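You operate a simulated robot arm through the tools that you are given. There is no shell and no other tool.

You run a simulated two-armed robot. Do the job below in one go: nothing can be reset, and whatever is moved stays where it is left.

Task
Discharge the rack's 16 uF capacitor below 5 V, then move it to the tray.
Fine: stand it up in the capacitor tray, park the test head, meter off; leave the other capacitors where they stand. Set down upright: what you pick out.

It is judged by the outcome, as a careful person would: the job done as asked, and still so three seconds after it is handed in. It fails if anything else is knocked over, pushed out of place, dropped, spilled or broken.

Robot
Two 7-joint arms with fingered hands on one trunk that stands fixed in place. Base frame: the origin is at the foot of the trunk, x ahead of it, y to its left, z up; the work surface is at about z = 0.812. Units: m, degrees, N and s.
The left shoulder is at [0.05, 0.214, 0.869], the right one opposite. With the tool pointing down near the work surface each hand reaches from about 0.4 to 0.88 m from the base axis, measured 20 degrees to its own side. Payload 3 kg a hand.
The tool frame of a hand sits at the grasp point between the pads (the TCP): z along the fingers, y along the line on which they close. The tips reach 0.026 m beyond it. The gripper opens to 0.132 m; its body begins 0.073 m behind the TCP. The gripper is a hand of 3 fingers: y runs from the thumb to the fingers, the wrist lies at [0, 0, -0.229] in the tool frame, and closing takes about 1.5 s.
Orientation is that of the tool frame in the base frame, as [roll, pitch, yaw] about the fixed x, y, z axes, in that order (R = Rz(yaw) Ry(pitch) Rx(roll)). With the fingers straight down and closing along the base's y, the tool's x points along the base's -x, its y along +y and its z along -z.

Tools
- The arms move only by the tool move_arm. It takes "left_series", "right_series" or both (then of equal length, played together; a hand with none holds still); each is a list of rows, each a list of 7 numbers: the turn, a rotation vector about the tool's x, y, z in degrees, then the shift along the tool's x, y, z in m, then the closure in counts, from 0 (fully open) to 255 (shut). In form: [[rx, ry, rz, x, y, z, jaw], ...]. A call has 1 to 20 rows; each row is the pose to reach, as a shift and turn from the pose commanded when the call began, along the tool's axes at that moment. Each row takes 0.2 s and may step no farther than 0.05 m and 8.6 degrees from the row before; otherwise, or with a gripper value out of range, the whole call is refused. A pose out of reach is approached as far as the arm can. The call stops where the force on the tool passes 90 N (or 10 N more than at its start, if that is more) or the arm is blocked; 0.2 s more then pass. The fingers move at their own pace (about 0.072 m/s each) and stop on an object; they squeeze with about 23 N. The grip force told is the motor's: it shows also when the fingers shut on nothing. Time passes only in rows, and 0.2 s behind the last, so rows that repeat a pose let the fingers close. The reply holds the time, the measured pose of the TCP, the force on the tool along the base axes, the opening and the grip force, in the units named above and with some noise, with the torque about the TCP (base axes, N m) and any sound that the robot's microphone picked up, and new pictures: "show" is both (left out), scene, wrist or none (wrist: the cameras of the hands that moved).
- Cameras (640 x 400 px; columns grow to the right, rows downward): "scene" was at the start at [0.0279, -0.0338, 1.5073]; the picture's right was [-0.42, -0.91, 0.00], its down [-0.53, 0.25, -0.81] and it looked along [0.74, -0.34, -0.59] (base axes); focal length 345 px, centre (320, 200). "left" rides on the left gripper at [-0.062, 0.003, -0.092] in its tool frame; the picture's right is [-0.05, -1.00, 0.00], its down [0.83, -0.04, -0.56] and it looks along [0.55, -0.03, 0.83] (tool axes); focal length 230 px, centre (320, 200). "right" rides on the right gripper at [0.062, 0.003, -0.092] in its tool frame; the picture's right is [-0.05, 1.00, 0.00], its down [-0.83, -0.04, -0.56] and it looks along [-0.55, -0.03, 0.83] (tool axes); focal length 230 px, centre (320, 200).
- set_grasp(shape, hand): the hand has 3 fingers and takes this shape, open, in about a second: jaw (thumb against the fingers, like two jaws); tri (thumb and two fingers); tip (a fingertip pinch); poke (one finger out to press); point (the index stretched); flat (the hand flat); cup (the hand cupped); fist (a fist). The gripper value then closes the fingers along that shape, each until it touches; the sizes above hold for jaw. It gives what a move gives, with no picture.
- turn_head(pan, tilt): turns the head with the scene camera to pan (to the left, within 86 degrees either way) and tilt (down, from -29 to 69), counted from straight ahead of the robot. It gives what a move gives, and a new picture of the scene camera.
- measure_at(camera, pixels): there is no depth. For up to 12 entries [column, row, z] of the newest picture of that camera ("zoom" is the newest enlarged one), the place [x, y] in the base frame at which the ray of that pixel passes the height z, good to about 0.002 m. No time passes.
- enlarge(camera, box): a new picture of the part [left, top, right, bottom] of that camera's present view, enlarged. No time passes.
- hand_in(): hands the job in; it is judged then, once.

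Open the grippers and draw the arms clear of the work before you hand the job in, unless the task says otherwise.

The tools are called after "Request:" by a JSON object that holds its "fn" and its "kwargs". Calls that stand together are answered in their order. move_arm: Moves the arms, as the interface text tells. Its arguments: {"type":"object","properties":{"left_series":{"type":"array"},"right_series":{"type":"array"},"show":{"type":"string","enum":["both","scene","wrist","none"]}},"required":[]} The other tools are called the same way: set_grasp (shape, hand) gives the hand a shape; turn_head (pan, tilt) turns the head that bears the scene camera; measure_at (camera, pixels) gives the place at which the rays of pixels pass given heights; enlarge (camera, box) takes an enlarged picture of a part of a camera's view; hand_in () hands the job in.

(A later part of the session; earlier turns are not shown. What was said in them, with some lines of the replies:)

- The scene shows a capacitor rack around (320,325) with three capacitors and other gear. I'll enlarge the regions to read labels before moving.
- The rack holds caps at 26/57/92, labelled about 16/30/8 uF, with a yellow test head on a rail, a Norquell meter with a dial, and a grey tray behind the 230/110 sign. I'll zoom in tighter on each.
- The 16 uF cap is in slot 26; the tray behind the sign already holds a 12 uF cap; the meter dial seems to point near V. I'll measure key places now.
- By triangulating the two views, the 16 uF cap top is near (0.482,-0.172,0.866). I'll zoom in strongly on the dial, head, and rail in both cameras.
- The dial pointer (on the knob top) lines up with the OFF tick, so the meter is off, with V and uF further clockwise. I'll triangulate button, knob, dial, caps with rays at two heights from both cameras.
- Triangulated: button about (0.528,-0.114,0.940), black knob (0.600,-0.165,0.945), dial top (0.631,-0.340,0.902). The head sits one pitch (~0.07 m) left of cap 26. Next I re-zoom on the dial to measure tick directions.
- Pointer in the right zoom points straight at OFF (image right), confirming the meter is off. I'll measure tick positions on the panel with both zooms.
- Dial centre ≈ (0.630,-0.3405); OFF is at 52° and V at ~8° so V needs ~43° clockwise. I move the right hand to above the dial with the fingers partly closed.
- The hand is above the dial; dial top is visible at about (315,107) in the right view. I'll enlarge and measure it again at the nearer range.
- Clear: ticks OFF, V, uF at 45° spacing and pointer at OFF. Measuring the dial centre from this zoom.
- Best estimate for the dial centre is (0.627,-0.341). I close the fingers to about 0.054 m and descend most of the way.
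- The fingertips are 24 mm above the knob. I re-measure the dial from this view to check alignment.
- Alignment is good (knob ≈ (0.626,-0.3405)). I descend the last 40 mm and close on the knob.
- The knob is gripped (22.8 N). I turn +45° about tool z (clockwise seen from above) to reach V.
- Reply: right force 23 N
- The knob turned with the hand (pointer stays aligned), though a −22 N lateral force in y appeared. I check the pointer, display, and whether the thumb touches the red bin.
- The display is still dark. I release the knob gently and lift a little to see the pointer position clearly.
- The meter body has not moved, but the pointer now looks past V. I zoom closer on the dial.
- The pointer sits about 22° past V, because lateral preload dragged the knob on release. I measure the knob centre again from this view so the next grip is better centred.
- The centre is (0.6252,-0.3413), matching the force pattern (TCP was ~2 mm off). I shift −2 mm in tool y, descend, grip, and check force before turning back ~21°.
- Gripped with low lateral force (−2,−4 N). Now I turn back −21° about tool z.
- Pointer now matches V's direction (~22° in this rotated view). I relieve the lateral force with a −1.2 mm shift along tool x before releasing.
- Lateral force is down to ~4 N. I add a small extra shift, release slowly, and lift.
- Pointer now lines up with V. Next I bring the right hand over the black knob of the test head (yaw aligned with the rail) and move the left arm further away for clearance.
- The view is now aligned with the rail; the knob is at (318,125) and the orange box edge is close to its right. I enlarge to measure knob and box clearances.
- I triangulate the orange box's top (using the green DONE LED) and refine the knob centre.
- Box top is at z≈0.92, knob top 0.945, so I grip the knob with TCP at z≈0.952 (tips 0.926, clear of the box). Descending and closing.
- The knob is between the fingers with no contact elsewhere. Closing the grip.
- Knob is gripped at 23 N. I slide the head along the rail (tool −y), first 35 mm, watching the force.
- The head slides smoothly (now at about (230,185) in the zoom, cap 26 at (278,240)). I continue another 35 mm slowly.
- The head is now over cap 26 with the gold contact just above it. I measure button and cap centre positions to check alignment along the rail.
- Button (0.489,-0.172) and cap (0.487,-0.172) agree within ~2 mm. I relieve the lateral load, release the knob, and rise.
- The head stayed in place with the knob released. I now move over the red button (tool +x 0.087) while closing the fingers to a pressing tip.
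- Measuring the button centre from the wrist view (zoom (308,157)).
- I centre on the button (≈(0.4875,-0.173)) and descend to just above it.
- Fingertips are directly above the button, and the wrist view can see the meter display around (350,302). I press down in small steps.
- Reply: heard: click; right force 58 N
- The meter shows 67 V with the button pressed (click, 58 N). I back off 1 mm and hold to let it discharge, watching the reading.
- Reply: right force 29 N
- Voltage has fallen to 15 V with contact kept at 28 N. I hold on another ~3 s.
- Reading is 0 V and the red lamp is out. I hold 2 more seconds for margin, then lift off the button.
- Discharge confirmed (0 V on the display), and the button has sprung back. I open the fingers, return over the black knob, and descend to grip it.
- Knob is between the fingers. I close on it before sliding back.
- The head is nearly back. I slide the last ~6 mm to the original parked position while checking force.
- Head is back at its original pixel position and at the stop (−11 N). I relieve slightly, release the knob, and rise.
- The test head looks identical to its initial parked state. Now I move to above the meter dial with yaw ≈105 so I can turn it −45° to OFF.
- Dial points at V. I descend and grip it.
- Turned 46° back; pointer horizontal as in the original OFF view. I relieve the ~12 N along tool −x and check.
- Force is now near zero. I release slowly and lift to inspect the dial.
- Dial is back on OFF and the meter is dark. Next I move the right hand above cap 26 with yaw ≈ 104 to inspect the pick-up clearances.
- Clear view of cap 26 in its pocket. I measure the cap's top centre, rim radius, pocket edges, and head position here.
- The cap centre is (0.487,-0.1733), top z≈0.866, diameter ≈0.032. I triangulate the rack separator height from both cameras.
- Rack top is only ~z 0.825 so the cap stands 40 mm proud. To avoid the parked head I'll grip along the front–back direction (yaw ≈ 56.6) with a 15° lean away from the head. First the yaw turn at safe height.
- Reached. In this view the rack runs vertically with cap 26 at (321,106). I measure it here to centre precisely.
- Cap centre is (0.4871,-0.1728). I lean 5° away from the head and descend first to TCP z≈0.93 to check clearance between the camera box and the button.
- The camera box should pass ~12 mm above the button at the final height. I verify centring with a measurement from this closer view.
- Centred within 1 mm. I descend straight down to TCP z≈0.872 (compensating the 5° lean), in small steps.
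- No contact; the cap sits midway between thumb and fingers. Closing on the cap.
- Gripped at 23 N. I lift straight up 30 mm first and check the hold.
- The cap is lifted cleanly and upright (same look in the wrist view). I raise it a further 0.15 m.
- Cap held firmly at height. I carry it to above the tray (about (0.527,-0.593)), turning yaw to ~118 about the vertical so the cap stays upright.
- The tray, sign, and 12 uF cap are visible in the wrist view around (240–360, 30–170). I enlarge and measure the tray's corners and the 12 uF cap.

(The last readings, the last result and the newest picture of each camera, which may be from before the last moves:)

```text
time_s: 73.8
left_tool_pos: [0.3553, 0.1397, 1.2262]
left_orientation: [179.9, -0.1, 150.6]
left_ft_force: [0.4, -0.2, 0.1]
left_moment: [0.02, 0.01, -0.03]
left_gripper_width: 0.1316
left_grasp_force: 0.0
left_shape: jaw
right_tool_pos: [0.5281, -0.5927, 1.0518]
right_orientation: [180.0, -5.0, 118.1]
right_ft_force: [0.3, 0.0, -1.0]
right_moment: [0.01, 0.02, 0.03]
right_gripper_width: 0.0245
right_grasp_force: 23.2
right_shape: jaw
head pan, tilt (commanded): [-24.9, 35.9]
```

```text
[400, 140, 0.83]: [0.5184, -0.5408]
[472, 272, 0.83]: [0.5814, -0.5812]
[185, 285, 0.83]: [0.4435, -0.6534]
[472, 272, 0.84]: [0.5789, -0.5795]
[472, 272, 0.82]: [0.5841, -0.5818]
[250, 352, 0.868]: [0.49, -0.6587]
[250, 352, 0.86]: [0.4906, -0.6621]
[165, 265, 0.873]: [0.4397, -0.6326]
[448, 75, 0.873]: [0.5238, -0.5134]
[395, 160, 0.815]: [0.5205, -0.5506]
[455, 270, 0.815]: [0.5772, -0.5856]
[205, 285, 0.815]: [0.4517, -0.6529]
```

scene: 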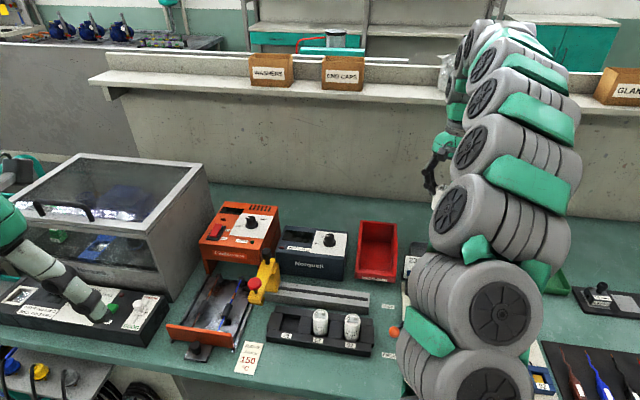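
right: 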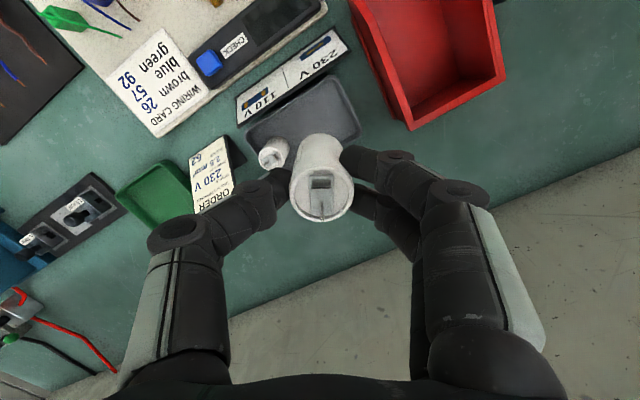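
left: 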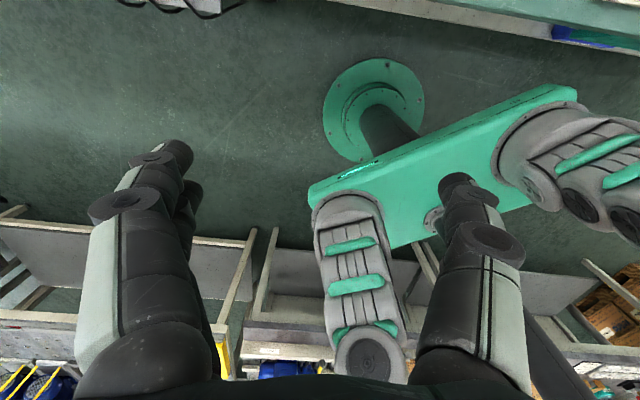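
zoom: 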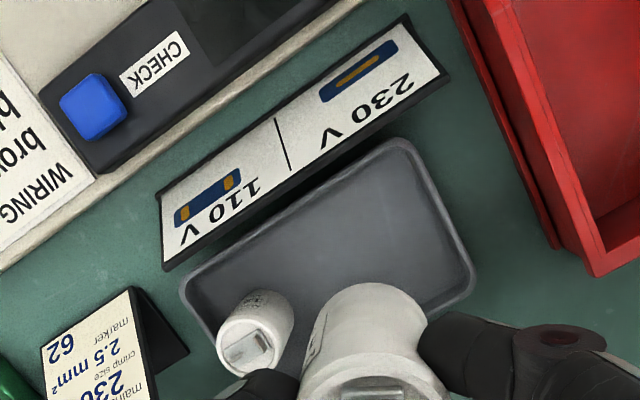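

The tray spans front-left (0.518,-0.541) to back-left (0.581,-0.581) and front-right (0.4435,-0.653); the 12 uF cap is at (0.490,-0.659). My current position (0.528,-0.593) is a good free spot, so I descend straight down to TCP z≈0.92 and check.

Request:
{"fn": "move_arm", "kwargs": {"right_series": [[0, 0, 0, -0.0017, 0, 0.0199, 225], [0, 0, 0, -0.0039, 0, 0.0448, 225], [0, 0, 0, -0.0061, 0, 0.0697, 225], [0, 0, 0, -0.0083, 0, 0.0946, 225], [0, 0, 0, -0.01, 0, 0.1146, 225], [0, 0, 0, -0.0115, 0, 0.1315, 225], [0, 0, 0, -0.0115, 0, 0.1315, 225]], "show": "both"}}

Request:
{"fn": "enlarge", "kwargs": {"camera": "right", "box": [200, 40, 420, 240]}}

Request:
{"fn": "enlarge", "kwargs": {"camera": "scene", "box": [390, 150, 490, 280]}}

```text
time_s: 75.4
left_tool_pos: [0.3552, 0.1403, 1.2266]
left_orientation: [-180.0, 0.0, 150.7]
left_ft_force: [0.1, 0.2, -0.7]
left_moment: [0.02, 0.02, 0.0]
left_gripper_width: 0.1319
left_grasp_force: 0.1
left_shape: jaw
right_tool_pos: [0.5261, -0.5942, 0.9195]
right_orientation: [-179.9, -5.0, 118.0]
right_ft_force: [0.2, -0.1, -0.3]
right_moment: [0.0, -0.03, 0.0]
right_gripper_width: 0.0244
right_grasp_force: 23.2
right_shape: jaw
head pan, tilt (commanded): [-24.9, 35.9]
```

scene: 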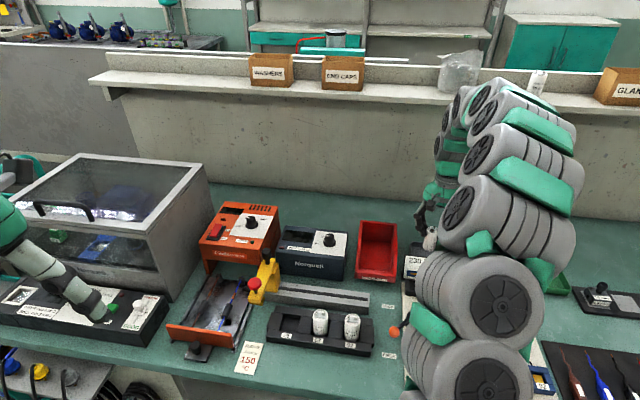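
right: 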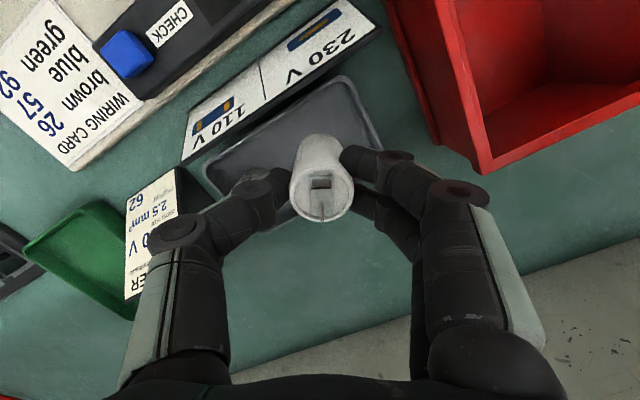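

```text
2.00 times, centred on (310, 140) of right
```

zoom: 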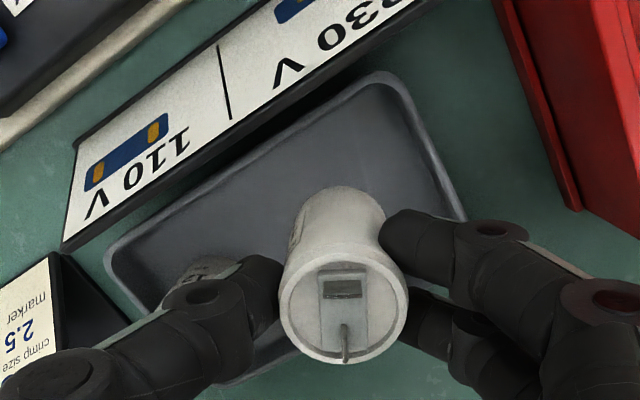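

```text
3.08 times, centred on (440, 215) of scene
```

zoom: 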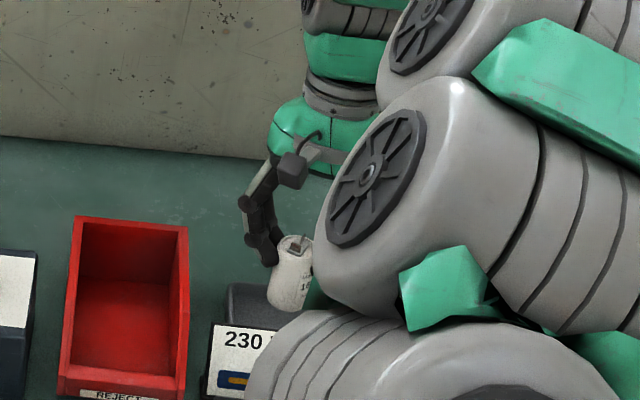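

The cap hangs over the free left-centre of the tray, thumb clear of the 12 uF cap. I shift 6 mm further left (tool +y) and go down to TCP z≈0.884.

Request:
{"fn": "move_arm", "kwargs": {"right_series": [[0, 0, 0, 0, 0.003, 0, 225], [0, 0, 0, 0, 0.006, 0, 225], [0, 0, 0, -0.0009, 0.006, 0.01, 225], [0, 0, 0, -0.0017, 0.006, 0.02, 225], [0, 0, 0, -0.0024, 0.006, 0.028, 225], [0, 0, 0, -0.0031, 0.006, 0.0355, 225], [0, 0, 0, -0.0031, 0.006, 0.0355, 225]], "show": "both"}}

Request:
{"fn": "enlarge", "kwargs": {"camera": "right", "box": [200, 40, 420, 260]}}

Request:
{"fn": "enlarge", "kwargs": {"camera": "scene", "box": [390, 180, 480, 280]}}

```text
time_s: 77.0
left_tool_pos: [0.3551, 0.1409, 1.2274]
left_orientation: [180.0, 0.1, 150.5]
left_ft_force: [-0.3, -0.1, 0.4]
left_moment: [0.0, -0.01, -0.01]
left_gripper_width: 0.1318
left_grasp_force: 0.1
left_shape: jaw
right_tool_pos: [0.532, -0.5902, 0.8834]
right_orientation: [-180.0, -5.0, 117.9]
right_ft_force: [0.3, 0.4, 0.5]
right_moment: [0.02, 0.03, -0.01]
right_gripper_width: 0.0244
right_grasp_force: 22.5
right_shape: jaw
head pan, tilt (commanded): [-24.9, 35.9]
```

scene: 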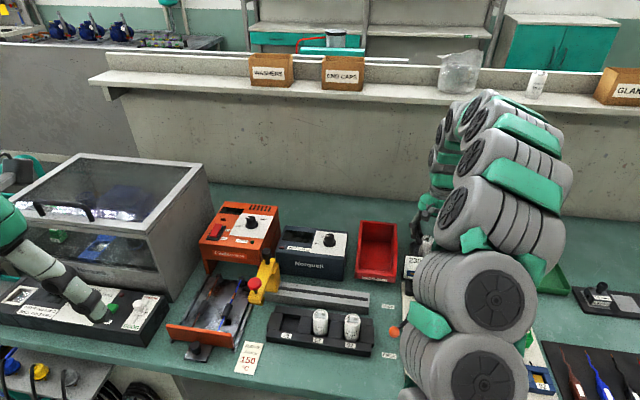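
right: 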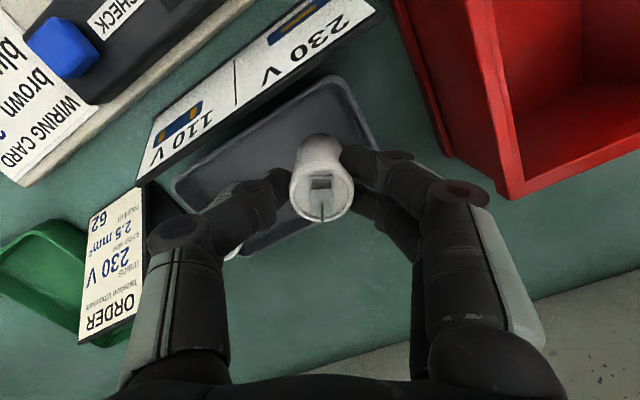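

```text
1.82 times, centred on (310, 150) of right
```

zoom: 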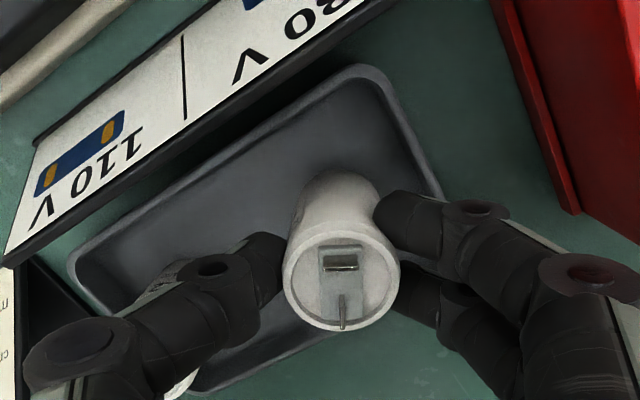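

```text
4.00 times, centred on (435, 230) of scene
```

zoom: 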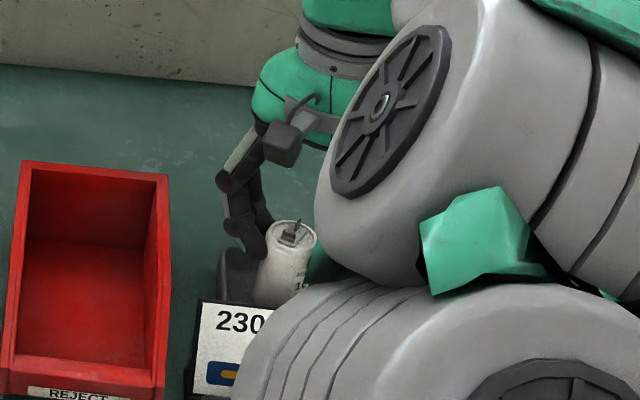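

Cap appears upright and just above the tray floor. I lower in small steps checking the force.

Request:
{"fn": "move_arm", "kwargs": {"right_series": [[0, 0, 0, -0.0002, 0, 0.002, 225], [0, 0, 0, -0.0003, 0, 0.004, 225], [0, 0, 0, -0.0005, 0, 0.006, 225], [0, 0, 0, -0.0005, 0, 0.006, 225]], "show": "none"}}

```text
time_s: 78.0
left_tool_pos: [0.3541, 0.1406, 1.2268]
left_orientation: [180.0, 0.1, 150.5]
left_ft_force: [0.3, -0.3, 0.2]
left_moment: [0.02, 0.02, -0.01]
left_gripper_width: 0.1318
left_grasp_force: 0.1
left_shape: jaw
right_tool_pos: [0.5325, -0.5917, 0.8782]
right_orientation: [-180.0, -5.0, 118.0]
right_ft_force: [-1.1, -0.5, -0.8]
right_moment: [0.0, 0.01, -0.02]
right_gripper_width: 0.0245
right_grasp_force: 23.0
right_shape: jaw
head pan, tilt (commanded): [-24.9, 35.9]
```

No contact yet at TCP z≈0.878. I continue 2 mm at a time.

Request:
{"fn": "move_arm", "kwargs": {"right_series": [[0, 0, 0, -0.0001, 0, 0.001, 225], [0, 0, 0, -0.0002, 0, 0.002, 225], [0, 0, 0, -0.0002, 0, 0.002, 225]], "show": "none"}}

Request:
{"fn": "move_arm", "kwargs": {"right_series": [[0, 0, 0, -0.0001, 0, 0.001, 225], [0, 0, 0, -0.0002, 0, 0.002, 225], [0, 0, 0, -0.0002, 0, 0.002, 225]], "show": "none"}}

```text
time_s: 78.8
left_tool_pos: [0.3551, 0.1404, 1.2268]
left_orientation: [180.0, -0.1, 150.7]
left_ft_force: [-0.2, -0.2, -0.7]
left_moment: [0.01, 0.0, 0.01]
left_gripper_width: 0.1318
left_grasp_force: 0.0
left_shape: jaw
right_tool_pos: [0.5329, -0.5922, 0.8767]
right_orientation: [-179.9, -5.0, 118.0]
right_ft_force: [0.4, 0.2, -0.6]
right_moment: [0.03, -0.03, 0.03]
right_gripper_width: 0.0243
right_grasp_force: 23.4
right_shape: jaw
head pan, tilt (commanded): [-24.9, 35.9]
```

```text
time_s: 79.6
left_tool_pos: [0.3541, 0.1399, 1.227]
left_orientation: [-179.9, 0.0, 150.6]
left_ft_force: [0.2, -0.9, -0.9]
left_moment: [0.0, 0.0, -0.03]
left_gripper_width: 0.1318
left_grasp_force: 0.2
left_shape: jaw
right_tool_pos: [0.5319, -0.5919, 0.8752]
right_orientation: [-180.0, -5.0, 118.0]
right_ft_force: [-0.3, -0.1, -0.2]
right_moment: [-0.02, -0.01, -0.02]
right_gripper_width: 0.0248
right_grasp_force: 23.5
right_shape: jaw
head pan, tilt (commanded): [-24.9, 35.9]
```

Still no contact at ~0.874. I continue down 1.5 mm steps.

Request:
{"fn": "move_arm", "kwargs": {"right_series": [[0, 0, 0, -0.0001, 0, 0.001, 225], [0, 0, 0, -0.0001, 0, 0.0015, 225], [0, 0, 0, -0.0001, 0, 0.0015, 225]], "show": "none"}}

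Request:
{"fn": "move_arm", "kwargs": {"right_series": [[0, 0, 0, -0.0001, 0, 0.001, 225], [0, 0, 0, -0.0001, 0, 0.001, 225]], "show": "wrist"}}

```text
time_s: 80.4
left_tool_pos: [0.3536, 0.141, 1.2273]
left_orientation: [180.0, -0.1, 150.6]
left_ft_force: [-0.1, -0.8, 0.2]
left_moment: [-0.01, 0.01, 0.0]
left_gripper_width: 0.1316
left_grasp_force: 0.1
left_shape: jaw
right_tool_pos: [0.5325, -0.5906, 0.872]
right_orientation: [-179.9, -5.1, 118.0]
right_ft_force: [-0.1, 1.0, 0.4]
right_moment: [-0.02, -0.02, 0.0]
right_gripper_width: 0.0244
right_grasp_force: 23.2
right_shape: jaw
head pan, tilt (commanded): [-24.9, 35.9]
```

```text
time_s: 81.0
left_tool_pos: [0.3544, 0.1402, 1.2272]
left_orientation: [-180.0, 0.0, 150.6]
left_ft_force: [0.2, 0.4, -0.1]
left_moment: [0.01, 0.02, -0.01]
left_gripper_width: 0.1318
left_grasp_force: 0.0
left_shape: jaw
right_tool_pos: [0.5331, -0.591, 0.8717]
right_orientation: [180.0, -4.9, 118.0]
right_ft_force: [0.5, -0.4, -0.1]
right_moment: [0.01, -0.02, -0.01]
right_gripper_width: 0.0243
right_grasp_force: 23.1
right_shape: jaw
head pan, tilt (commanded): [-24.9, 35.9]
```

right: 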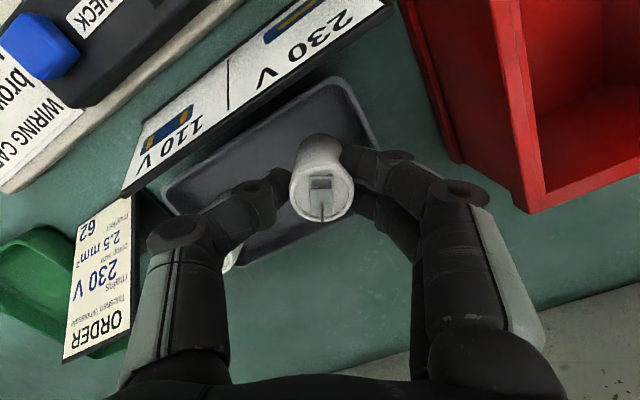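

Still free at 0.8717. Continuing in 1 mm steps until I feel the floor.

Request:
{"fn": "move_arm", "kwargs": {"right_series": [[0, 0, 0, -0.0001, 0, 0.001, 225], [0, 0, 0, -0.0001, 0, 0.001, 225]], "show": "none"}}

Request:
{"fn": "move_arm", "kwargs": {"right_series": [[0, 0, 0, -0.0001, 0, 0.001, 225], [0, 0, 0, -0.0001, 0, 0.001, 225]], "show": "none"}}

Request:
{"fn": "move_arm", "kwargs": {"right_series": [[0, 0, 0, -0.0001, 0, 0.001, 225], [0, 0, 0, -0.0001, 0, 0.001, 225]], "show": "none"}}

```text
time_s: 81.6
left_tool_pos: [0.3547, 0.1409, 1.2269]
left_orientation: [179.9, 0.0, 150.6]
left_ft_force: [-0.9, -0.1, -0.6]
left_moment: [-0.02, -0.02, 0.0]
left_gripper_width: 0.1318
left_grasp_force: 0.1
left_shape: jaw
right_tool_pos: [0.532, -0.5907, 0.8715]
right_orientation: [-179.9, -5.1, 117.9]
right_ft_force: [1.6, 0.5, 0.2]
right_moment: [-0.04, -0.01, -0.01]
right_gripper_width: 0.0247
right_grasp_force: 22.8
right_shape: jaw
head pan, tilt (commanded): [-24.9, 35.9]
```

```text
time_s: 82.2
left_tool_pos: [0.355, 0.1405, 1.2273]
left_orientation: [-179.9, 0.0, 150.6]
left_ft_force: [-0.5, -0.2, -0.6]
left_moment: [-0.03, -0.05, 0.01]
left_gripper_width: 0.1319
left_grasp_force: 0.0
left_shape: jaw
right_tool_pos: [0.5325, -0.5908, 0.8701]
right_orientation: [180.0, -5.0, 118.0]
right_ft_force: [-0.4, 0.3, -0.1]
right_moment: [0.0, 0.01, -0.01]
right_gripper_width: 0.0246
right_grasp_force: 23.0
right_shape: jaw
head pan, tilt (commanded): [-24.9, 35.9]
```

```text
time_s: 82.8
left_tool_pos: [0.3541, 0.1413, 1.2265]
left_orientation: [-180.0, 0.0, 150.7]
left_ft_force: [-0.9, 0.2, -0.1]
left_moment: [0.01, -0.01, -0.01]
left_gripper_width: 0.1321
left_grasp_force: 0.0
left_shape: jaw
right_tool_pos: [0.5324, -0.5912, 0.8686]
right_orientation: [180.0, -5.0, 118.0]
right_ft_force: [-0.7, 1.7, 3.0]
right_moment: [0.02, -0.05, 0.03]
right_gripper_width: 0.0247
right_grasp_force: 22.9
right_shape: jaw
head pan, tilt (commanded): [-24.9, 35.9]
```

Upward force rose to 3 N; contact is likely starting. One more 0.7 mm to confirm.

Request:
{"fn": "move_arm", "kwargs": {"right_series": [[0, 0, 0, -0.0001, 0, 0.0007, 225], [0, 0, 0, -0.0001, 0, 0.0007, 225]], "show": "both"}}

Request:
{"fn": "enlarge", "kwargs": {"camera": "scene", "box": [390, 180, 480, 280]}}

Request:
{"fn": "enlarge", "kwargs": {"camera": "right", "box": [200, 80, 420, 260]}}

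```text
time_s: 83.4
left_tool_pos: [0.3551, 0.1402, 1.2275]
left_orientation: [180.0, 0.0, 150.6]
left_ft_force: [0.0, 0.0, 0.0]
left_moment: [0.01, 0.0, 0.04]
left_gripper_width: 0.1317
left_grasp_force: 0.0
left_shape: jaw
right_tool_pos: [0.532, -0.5909, 0.8695]
right_orientation: [-179.9, -5.0, 117.9]
right_ft_force: [-1.5, 3.2, 13.4]
right_moment: [0.1, -0.04, 0.04]
right_gripper_width: 0.0249
right_grasp_force: 22.5
right_shape: jaw
head pan, tilt (commanded): [-24.9, 35.9]
```

scene: 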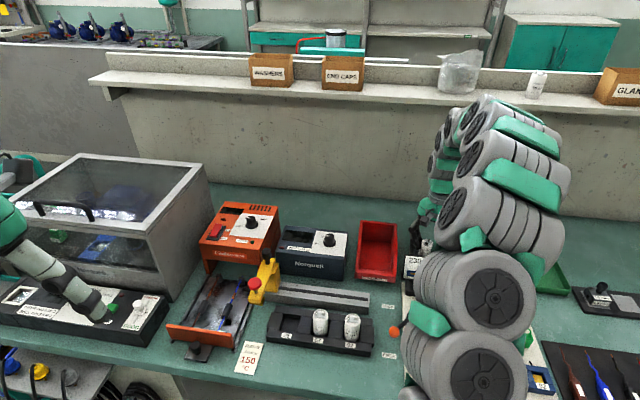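
right: 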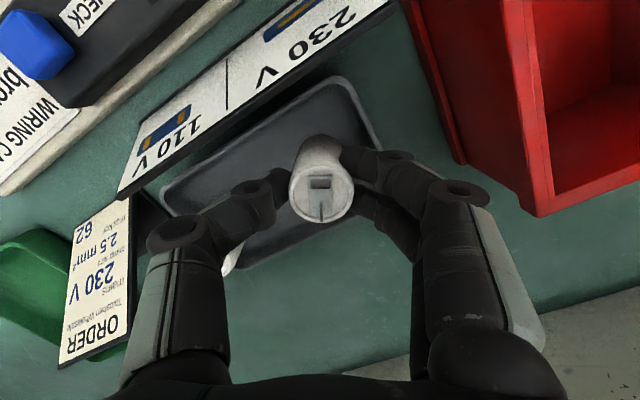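

```text
4.00 times, centred on (435, 230) of scene
```

zoom: 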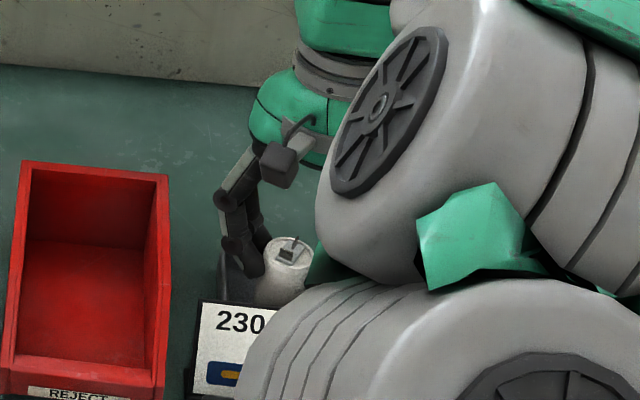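

```text
2.22 times, centred on (310, 170) of right
```

zoom: 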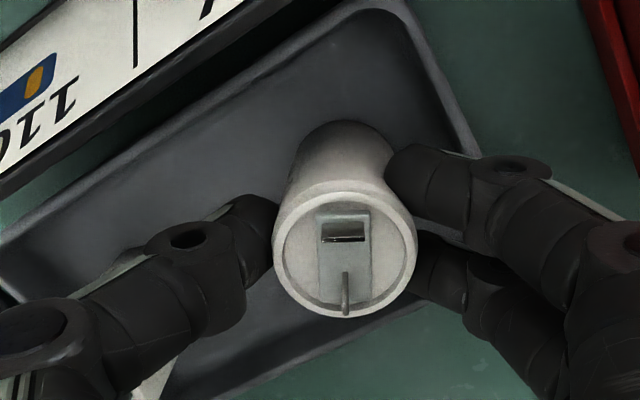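

Floor contact confirmed (13 N). I back off 0.6 mm and open the fingers slowly just enough to release.

Request:
{"fn": "move_arm", "kwargs": {"right_series": [[0, 0, 0, 0.0001, 0, -0.0006, 225], [0, 0, 0, 0.0001, 0, -0.0006, 215], [0, 0, 0, 0.0001, 0, -0.0006, 207], [0, 0, 0, 0.0001, 0, -0.0006, 200], [0, 0, 0, 0.0001, 0, -0.0006, 194], [0, 0, 0, 0.0001, 0, -0.0006, 188], [0, 0, 0, 0.0001, 0, -0.0006, 182], [0, 0, 0, 0.0001, 0, -0.0006, 176], [0, 0, 0, 0.0001, 0, -0.0006, 172], [0, 0, 0, 0.0001, 0, -0.0006, 172]], "show": "both"}}

Request:
{"fn": "enlarge", "kwargs": {"camera": "right", "box": [200, 80, 420, 260]}}

Request:
{"fn": "enlarge", "kwargs": {"camera": "scene", "box": [390, 180, 480, 280]}}

```text
time_s: 85.6
left_tool_pos: [0.3548, 0.14, 1.2268]
left_orientation: [-180.0, 0.0, 150.6]
left_ft_force: [0.9, 0.1, -0.1]
left_moment: [-0.03, 0.04, -0.01]
left_gripper_width: 0.1317
left_grasp_force: 0.2
left_shape: jaw
right_tool_pos: [0.5321, -0.5914, 0.8683]
right_orientation: [179.9, -5.0, 118.0]
right_ft_force: [0.9, 0.0, 0.1]
right_moment: [0.0, 0.01, 0.0]
right_gripper_width: 0.0423
right_grasp_force: 0.0
right_shape: jaw
head pan, tilt (commanded): [-24.9, 35.9]
```

scene: 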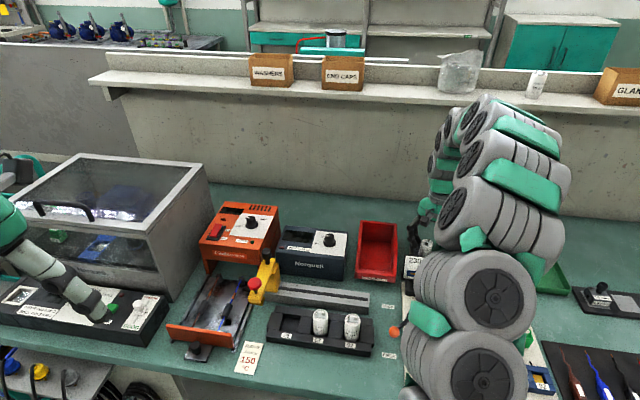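
right: 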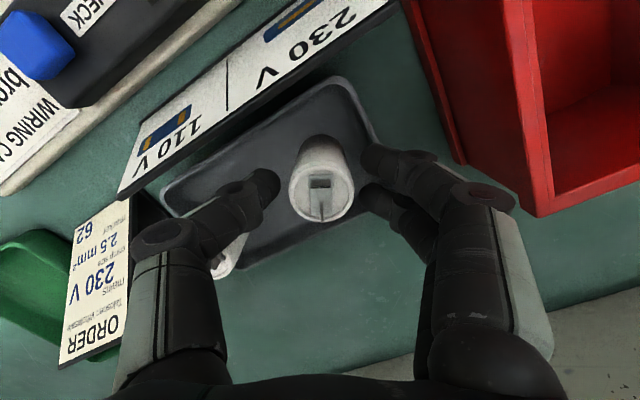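

```text
2.22 times, centred on (310, 170) of right
```

zoom: 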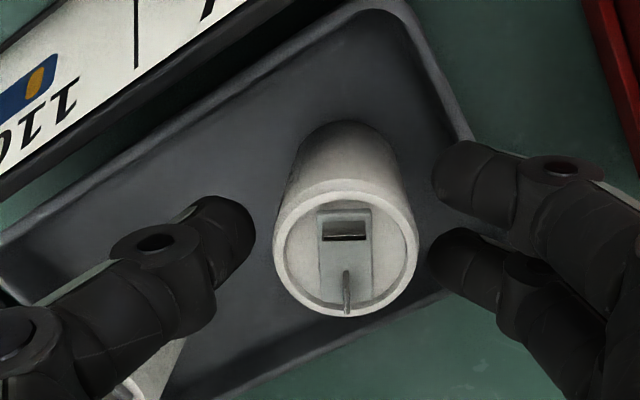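

```text
4.00 times, centred on (435, 230) of scene
```

zoom: 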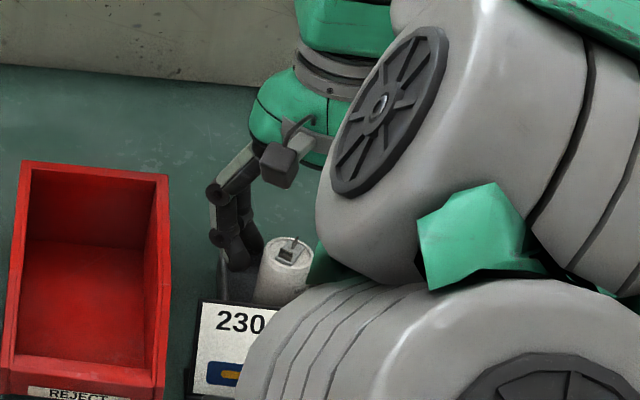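

The cap stands free in the tray with gaps to all fingers. I rise straight up.

Request:
{"fn": "move_arm", "kwargs": {"right_series": [[0, 0, 0, 0.0009, 0, -0.01, 172], [0, 0, 0, 0.0017, 0, -0.02, 172], [0, 0, 0, 0.003, 0, -0.035, 172], [0, 0, 0, 0.0048, 0, -0.055, 172], [0, 0, 0, 0.007, 0, -0.08, 172], [0, 0, 0, 0.0096, 0, -0.11, 172], [0, 0, 0, 0.0122, 0, -0.14, 172], [0, 0, 0, 0.0148, 0, -0.17, 172]], "show": "both"}}

Request:
{"fn": "enlarge", "kwargs": {"camera": "right", "box": [220, 20, 400, 200]}}

```text
time_s: 87.4
left_tool_pos: [0.355, 0.1408, 1.2276]
left_orientation: [-180.0, 0.0, 150.6]
left_ft_force: [-1.0, -0.4, -0.3]
left_moment: [-0.02, 0.04, -0.01]
left_gripper_width: 0.1319
left_grasp_force: 0.0
left_shape: jaw
right_tool_pos: [0.5329, -0.5924, 1.0381]
right_orientation: [180.0, -5.0, 117.9]
right_ft_force: [0.5, -1.1, 0.3]
right_moment: [-0.02, -0.04, 0.01]
right_gripper_width: 0.043
right_grasp_force: 0.1
right_shape: jaw
head pan, tilt (commanded): [-24.9, 35.9]
```

scene: 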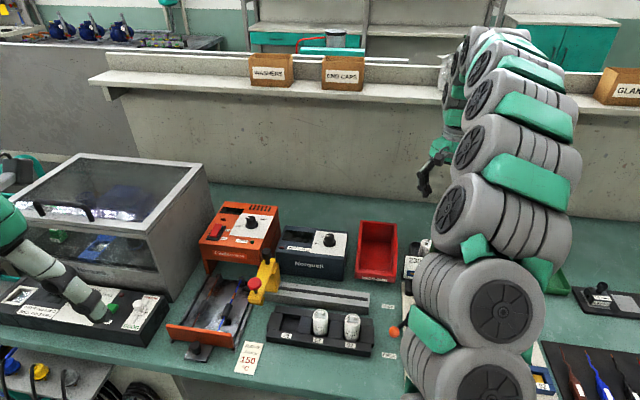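
right: 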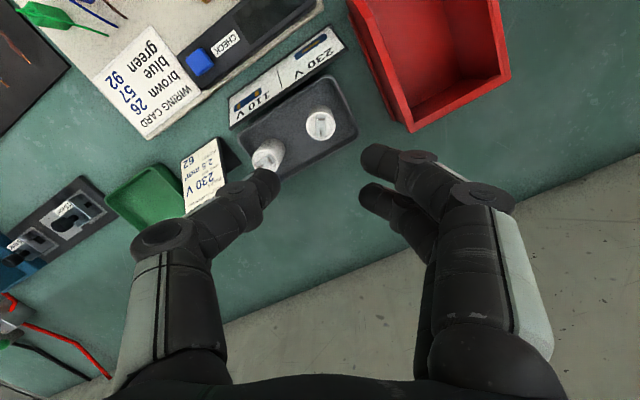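

```text
2.22 times, centred on (310, 110) of right
```

zoom: 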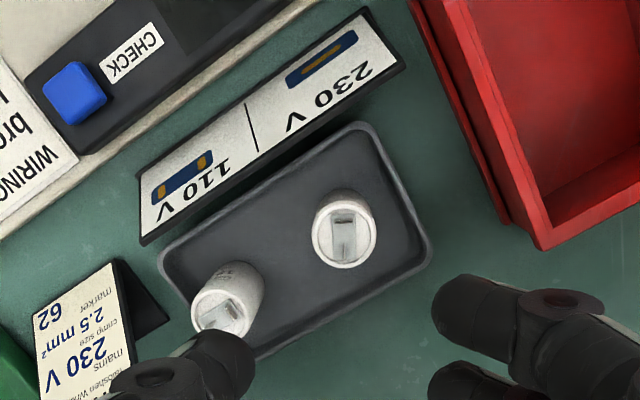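

Both caps stand upright in the tray. I withdraw the right arm up and back to its starting region, opening the gripper fully.

Request:
{"fn": "move_arm", "kwargs": {"right_series": [[0, 0, 0, 0.0037, 0, -0.0425, 172], [0, 0, 0, 0.0074, 0, -0.085, 150], [0, 0, 0, 0.0111, 0, -0.127, 100], [0, 0, 0, 0.0148, 0, -0.169, 50], [0, 0, 0, 0.0504, -0.0061, -0.1659, 0], [0, 0, 0, 0.086, -0.0122, -0.1628, 0], [0, 0, 0, 0.1216, -0.0184, -0.1597, 0], [0, 0, 0, 0.1571, -0.0245, -0.1565, 0], [0, 0, 0, 0.1927, -0.0306, -0.1534, 0], [0, 0, 0, 0.2283, -0.0367, -0.1503, 0], [0, 0, 0, 0.2283, -0.0367, -0.1503, 0]], "show": "both"}}

Request:
{"fn": "enlarge", "kwargs": {"camera": "scene", "box": [230, 200, 480, 370]}}

Request:
{"fn": "enlarge", "kwargs": {"camera": "scene", "box": [395, 225, 485, 305]}}

```text
time_s: 89.8
left_tool_pos: [0.3549, 0.1412, 1.2271]
left_orientation: [-179.9, 0.1, 150.6]
left_ft_force: [0.4, -0.6, 0.6]
left_moment: [-0.02, 0.03, 0.0]
left_gripper_width: 0.1318
left_grasp_force: 0.1
left_shape: jaw
right_tool_pos: [0.4012, -0.4177, 1.2091]
right_orientation: [-180.0, -5.0, 117.9]
right_ft_force: [-0.4, -0.2, -0.4]
right_moment: [0.0, -0.04, 0.02]
right_gripper_width: 0.1317
right_grasp_force: 0.1
right_shape: jaw
right hand out of reach, approached as far as the arm can: row 3, 4, 5, 6
head pan, tilt (commanded): [-24.9, 35.9]
```

scene: 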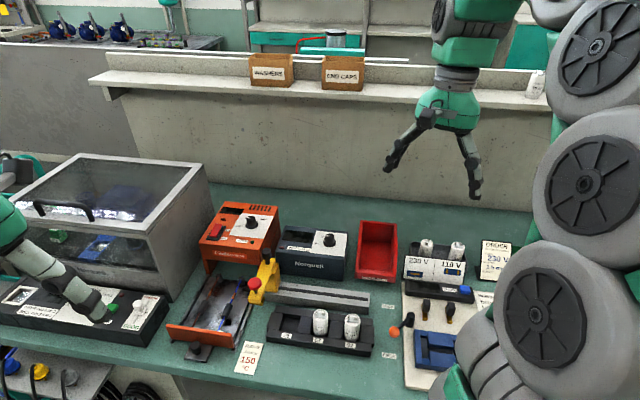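
right: 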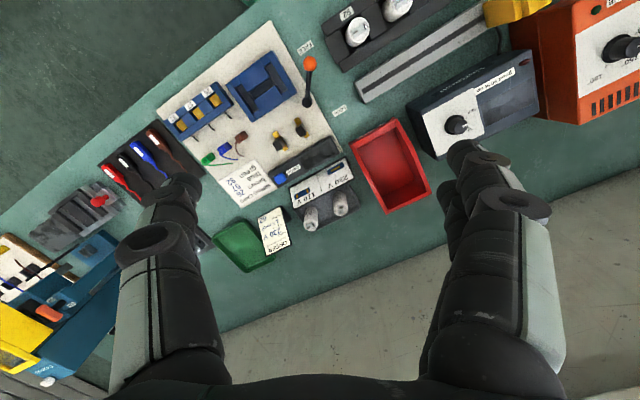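

```text
2.35 times, centred on (355, 285) of scene
```

zoom: 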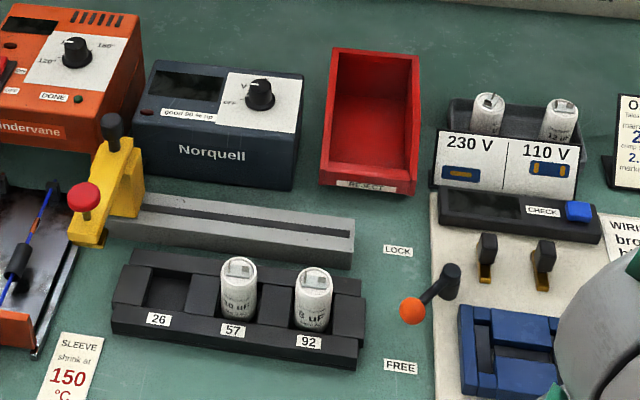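

```text
5.00 times, centred on (440, 265) of scene
```

zoom: 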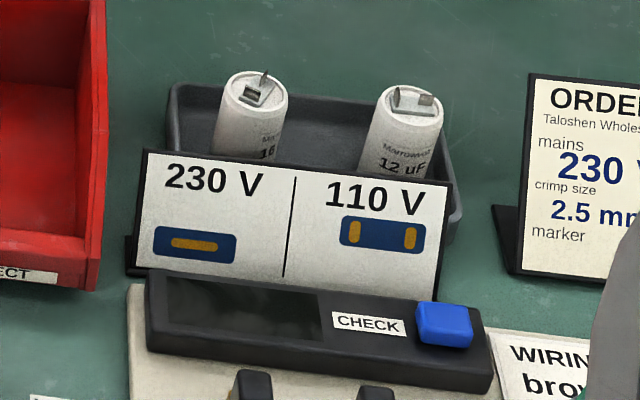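

The 16 uF cap stands upright in the tray beside the undisturbed 12 uF one. Last check of the dial and head before handing in.

Request:
{"fn": "enlarge", "kwargs": {"camera": "scene", "box": [310, 225, 355, 253]}}

Request:
{"fn": "enlarge", "kwargs": {"camera": "scene", "box": [225, 240, 385, 360]}}

```text
14.22 times, centred on (332, 239) of scene
```

zoom: 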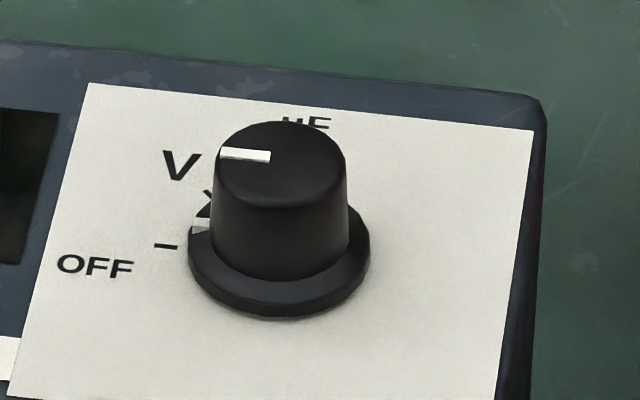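

```text
3.33 times, centred on (305, 300) of scene
```

zoom: 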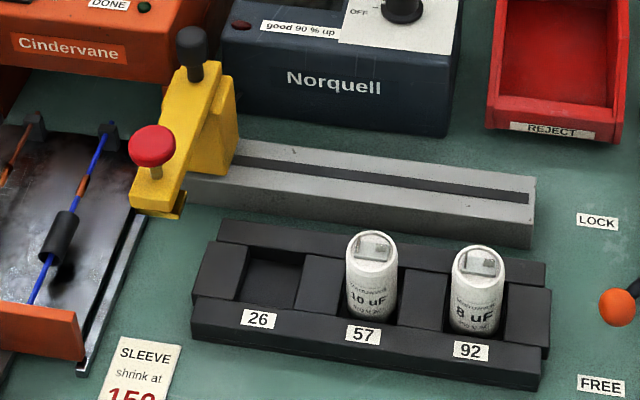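

The dial is at OFF exactly as at the start, the head is parked, slots 57 and 92 are untouched, and both arms are clear with open grippers. Handing in.

Request:
{"fn": "hand_in", "kwargs": {}}

```text
The job is handed in.
```

The 16 uF capacitor from slot 26 is discharged and standing upright in the capacitor tray, and the job is handed in.

- **Discharge:** it read 67 V when the test head first made contact. I held the head's button down until the meter showed 0 V, and it still showed 0 V after I released the button.
- **Placement:** it stands in the left half of the tray. The 12 uF capacitor already there was not disturbed.
- **Test head and meter:** the head is back at the left end of the rail where it started. The meter dial is on OFF and its display is dark.
- **Everything else:** the 10 uF and 8 uF capacitors are still in slots 57 and 92. The sign, the meter and the tray had not moved when I checked the final pictures.

On the first turn of the meter dial, the knob slipped past V when I let go. I turned it back to V before using the test head.
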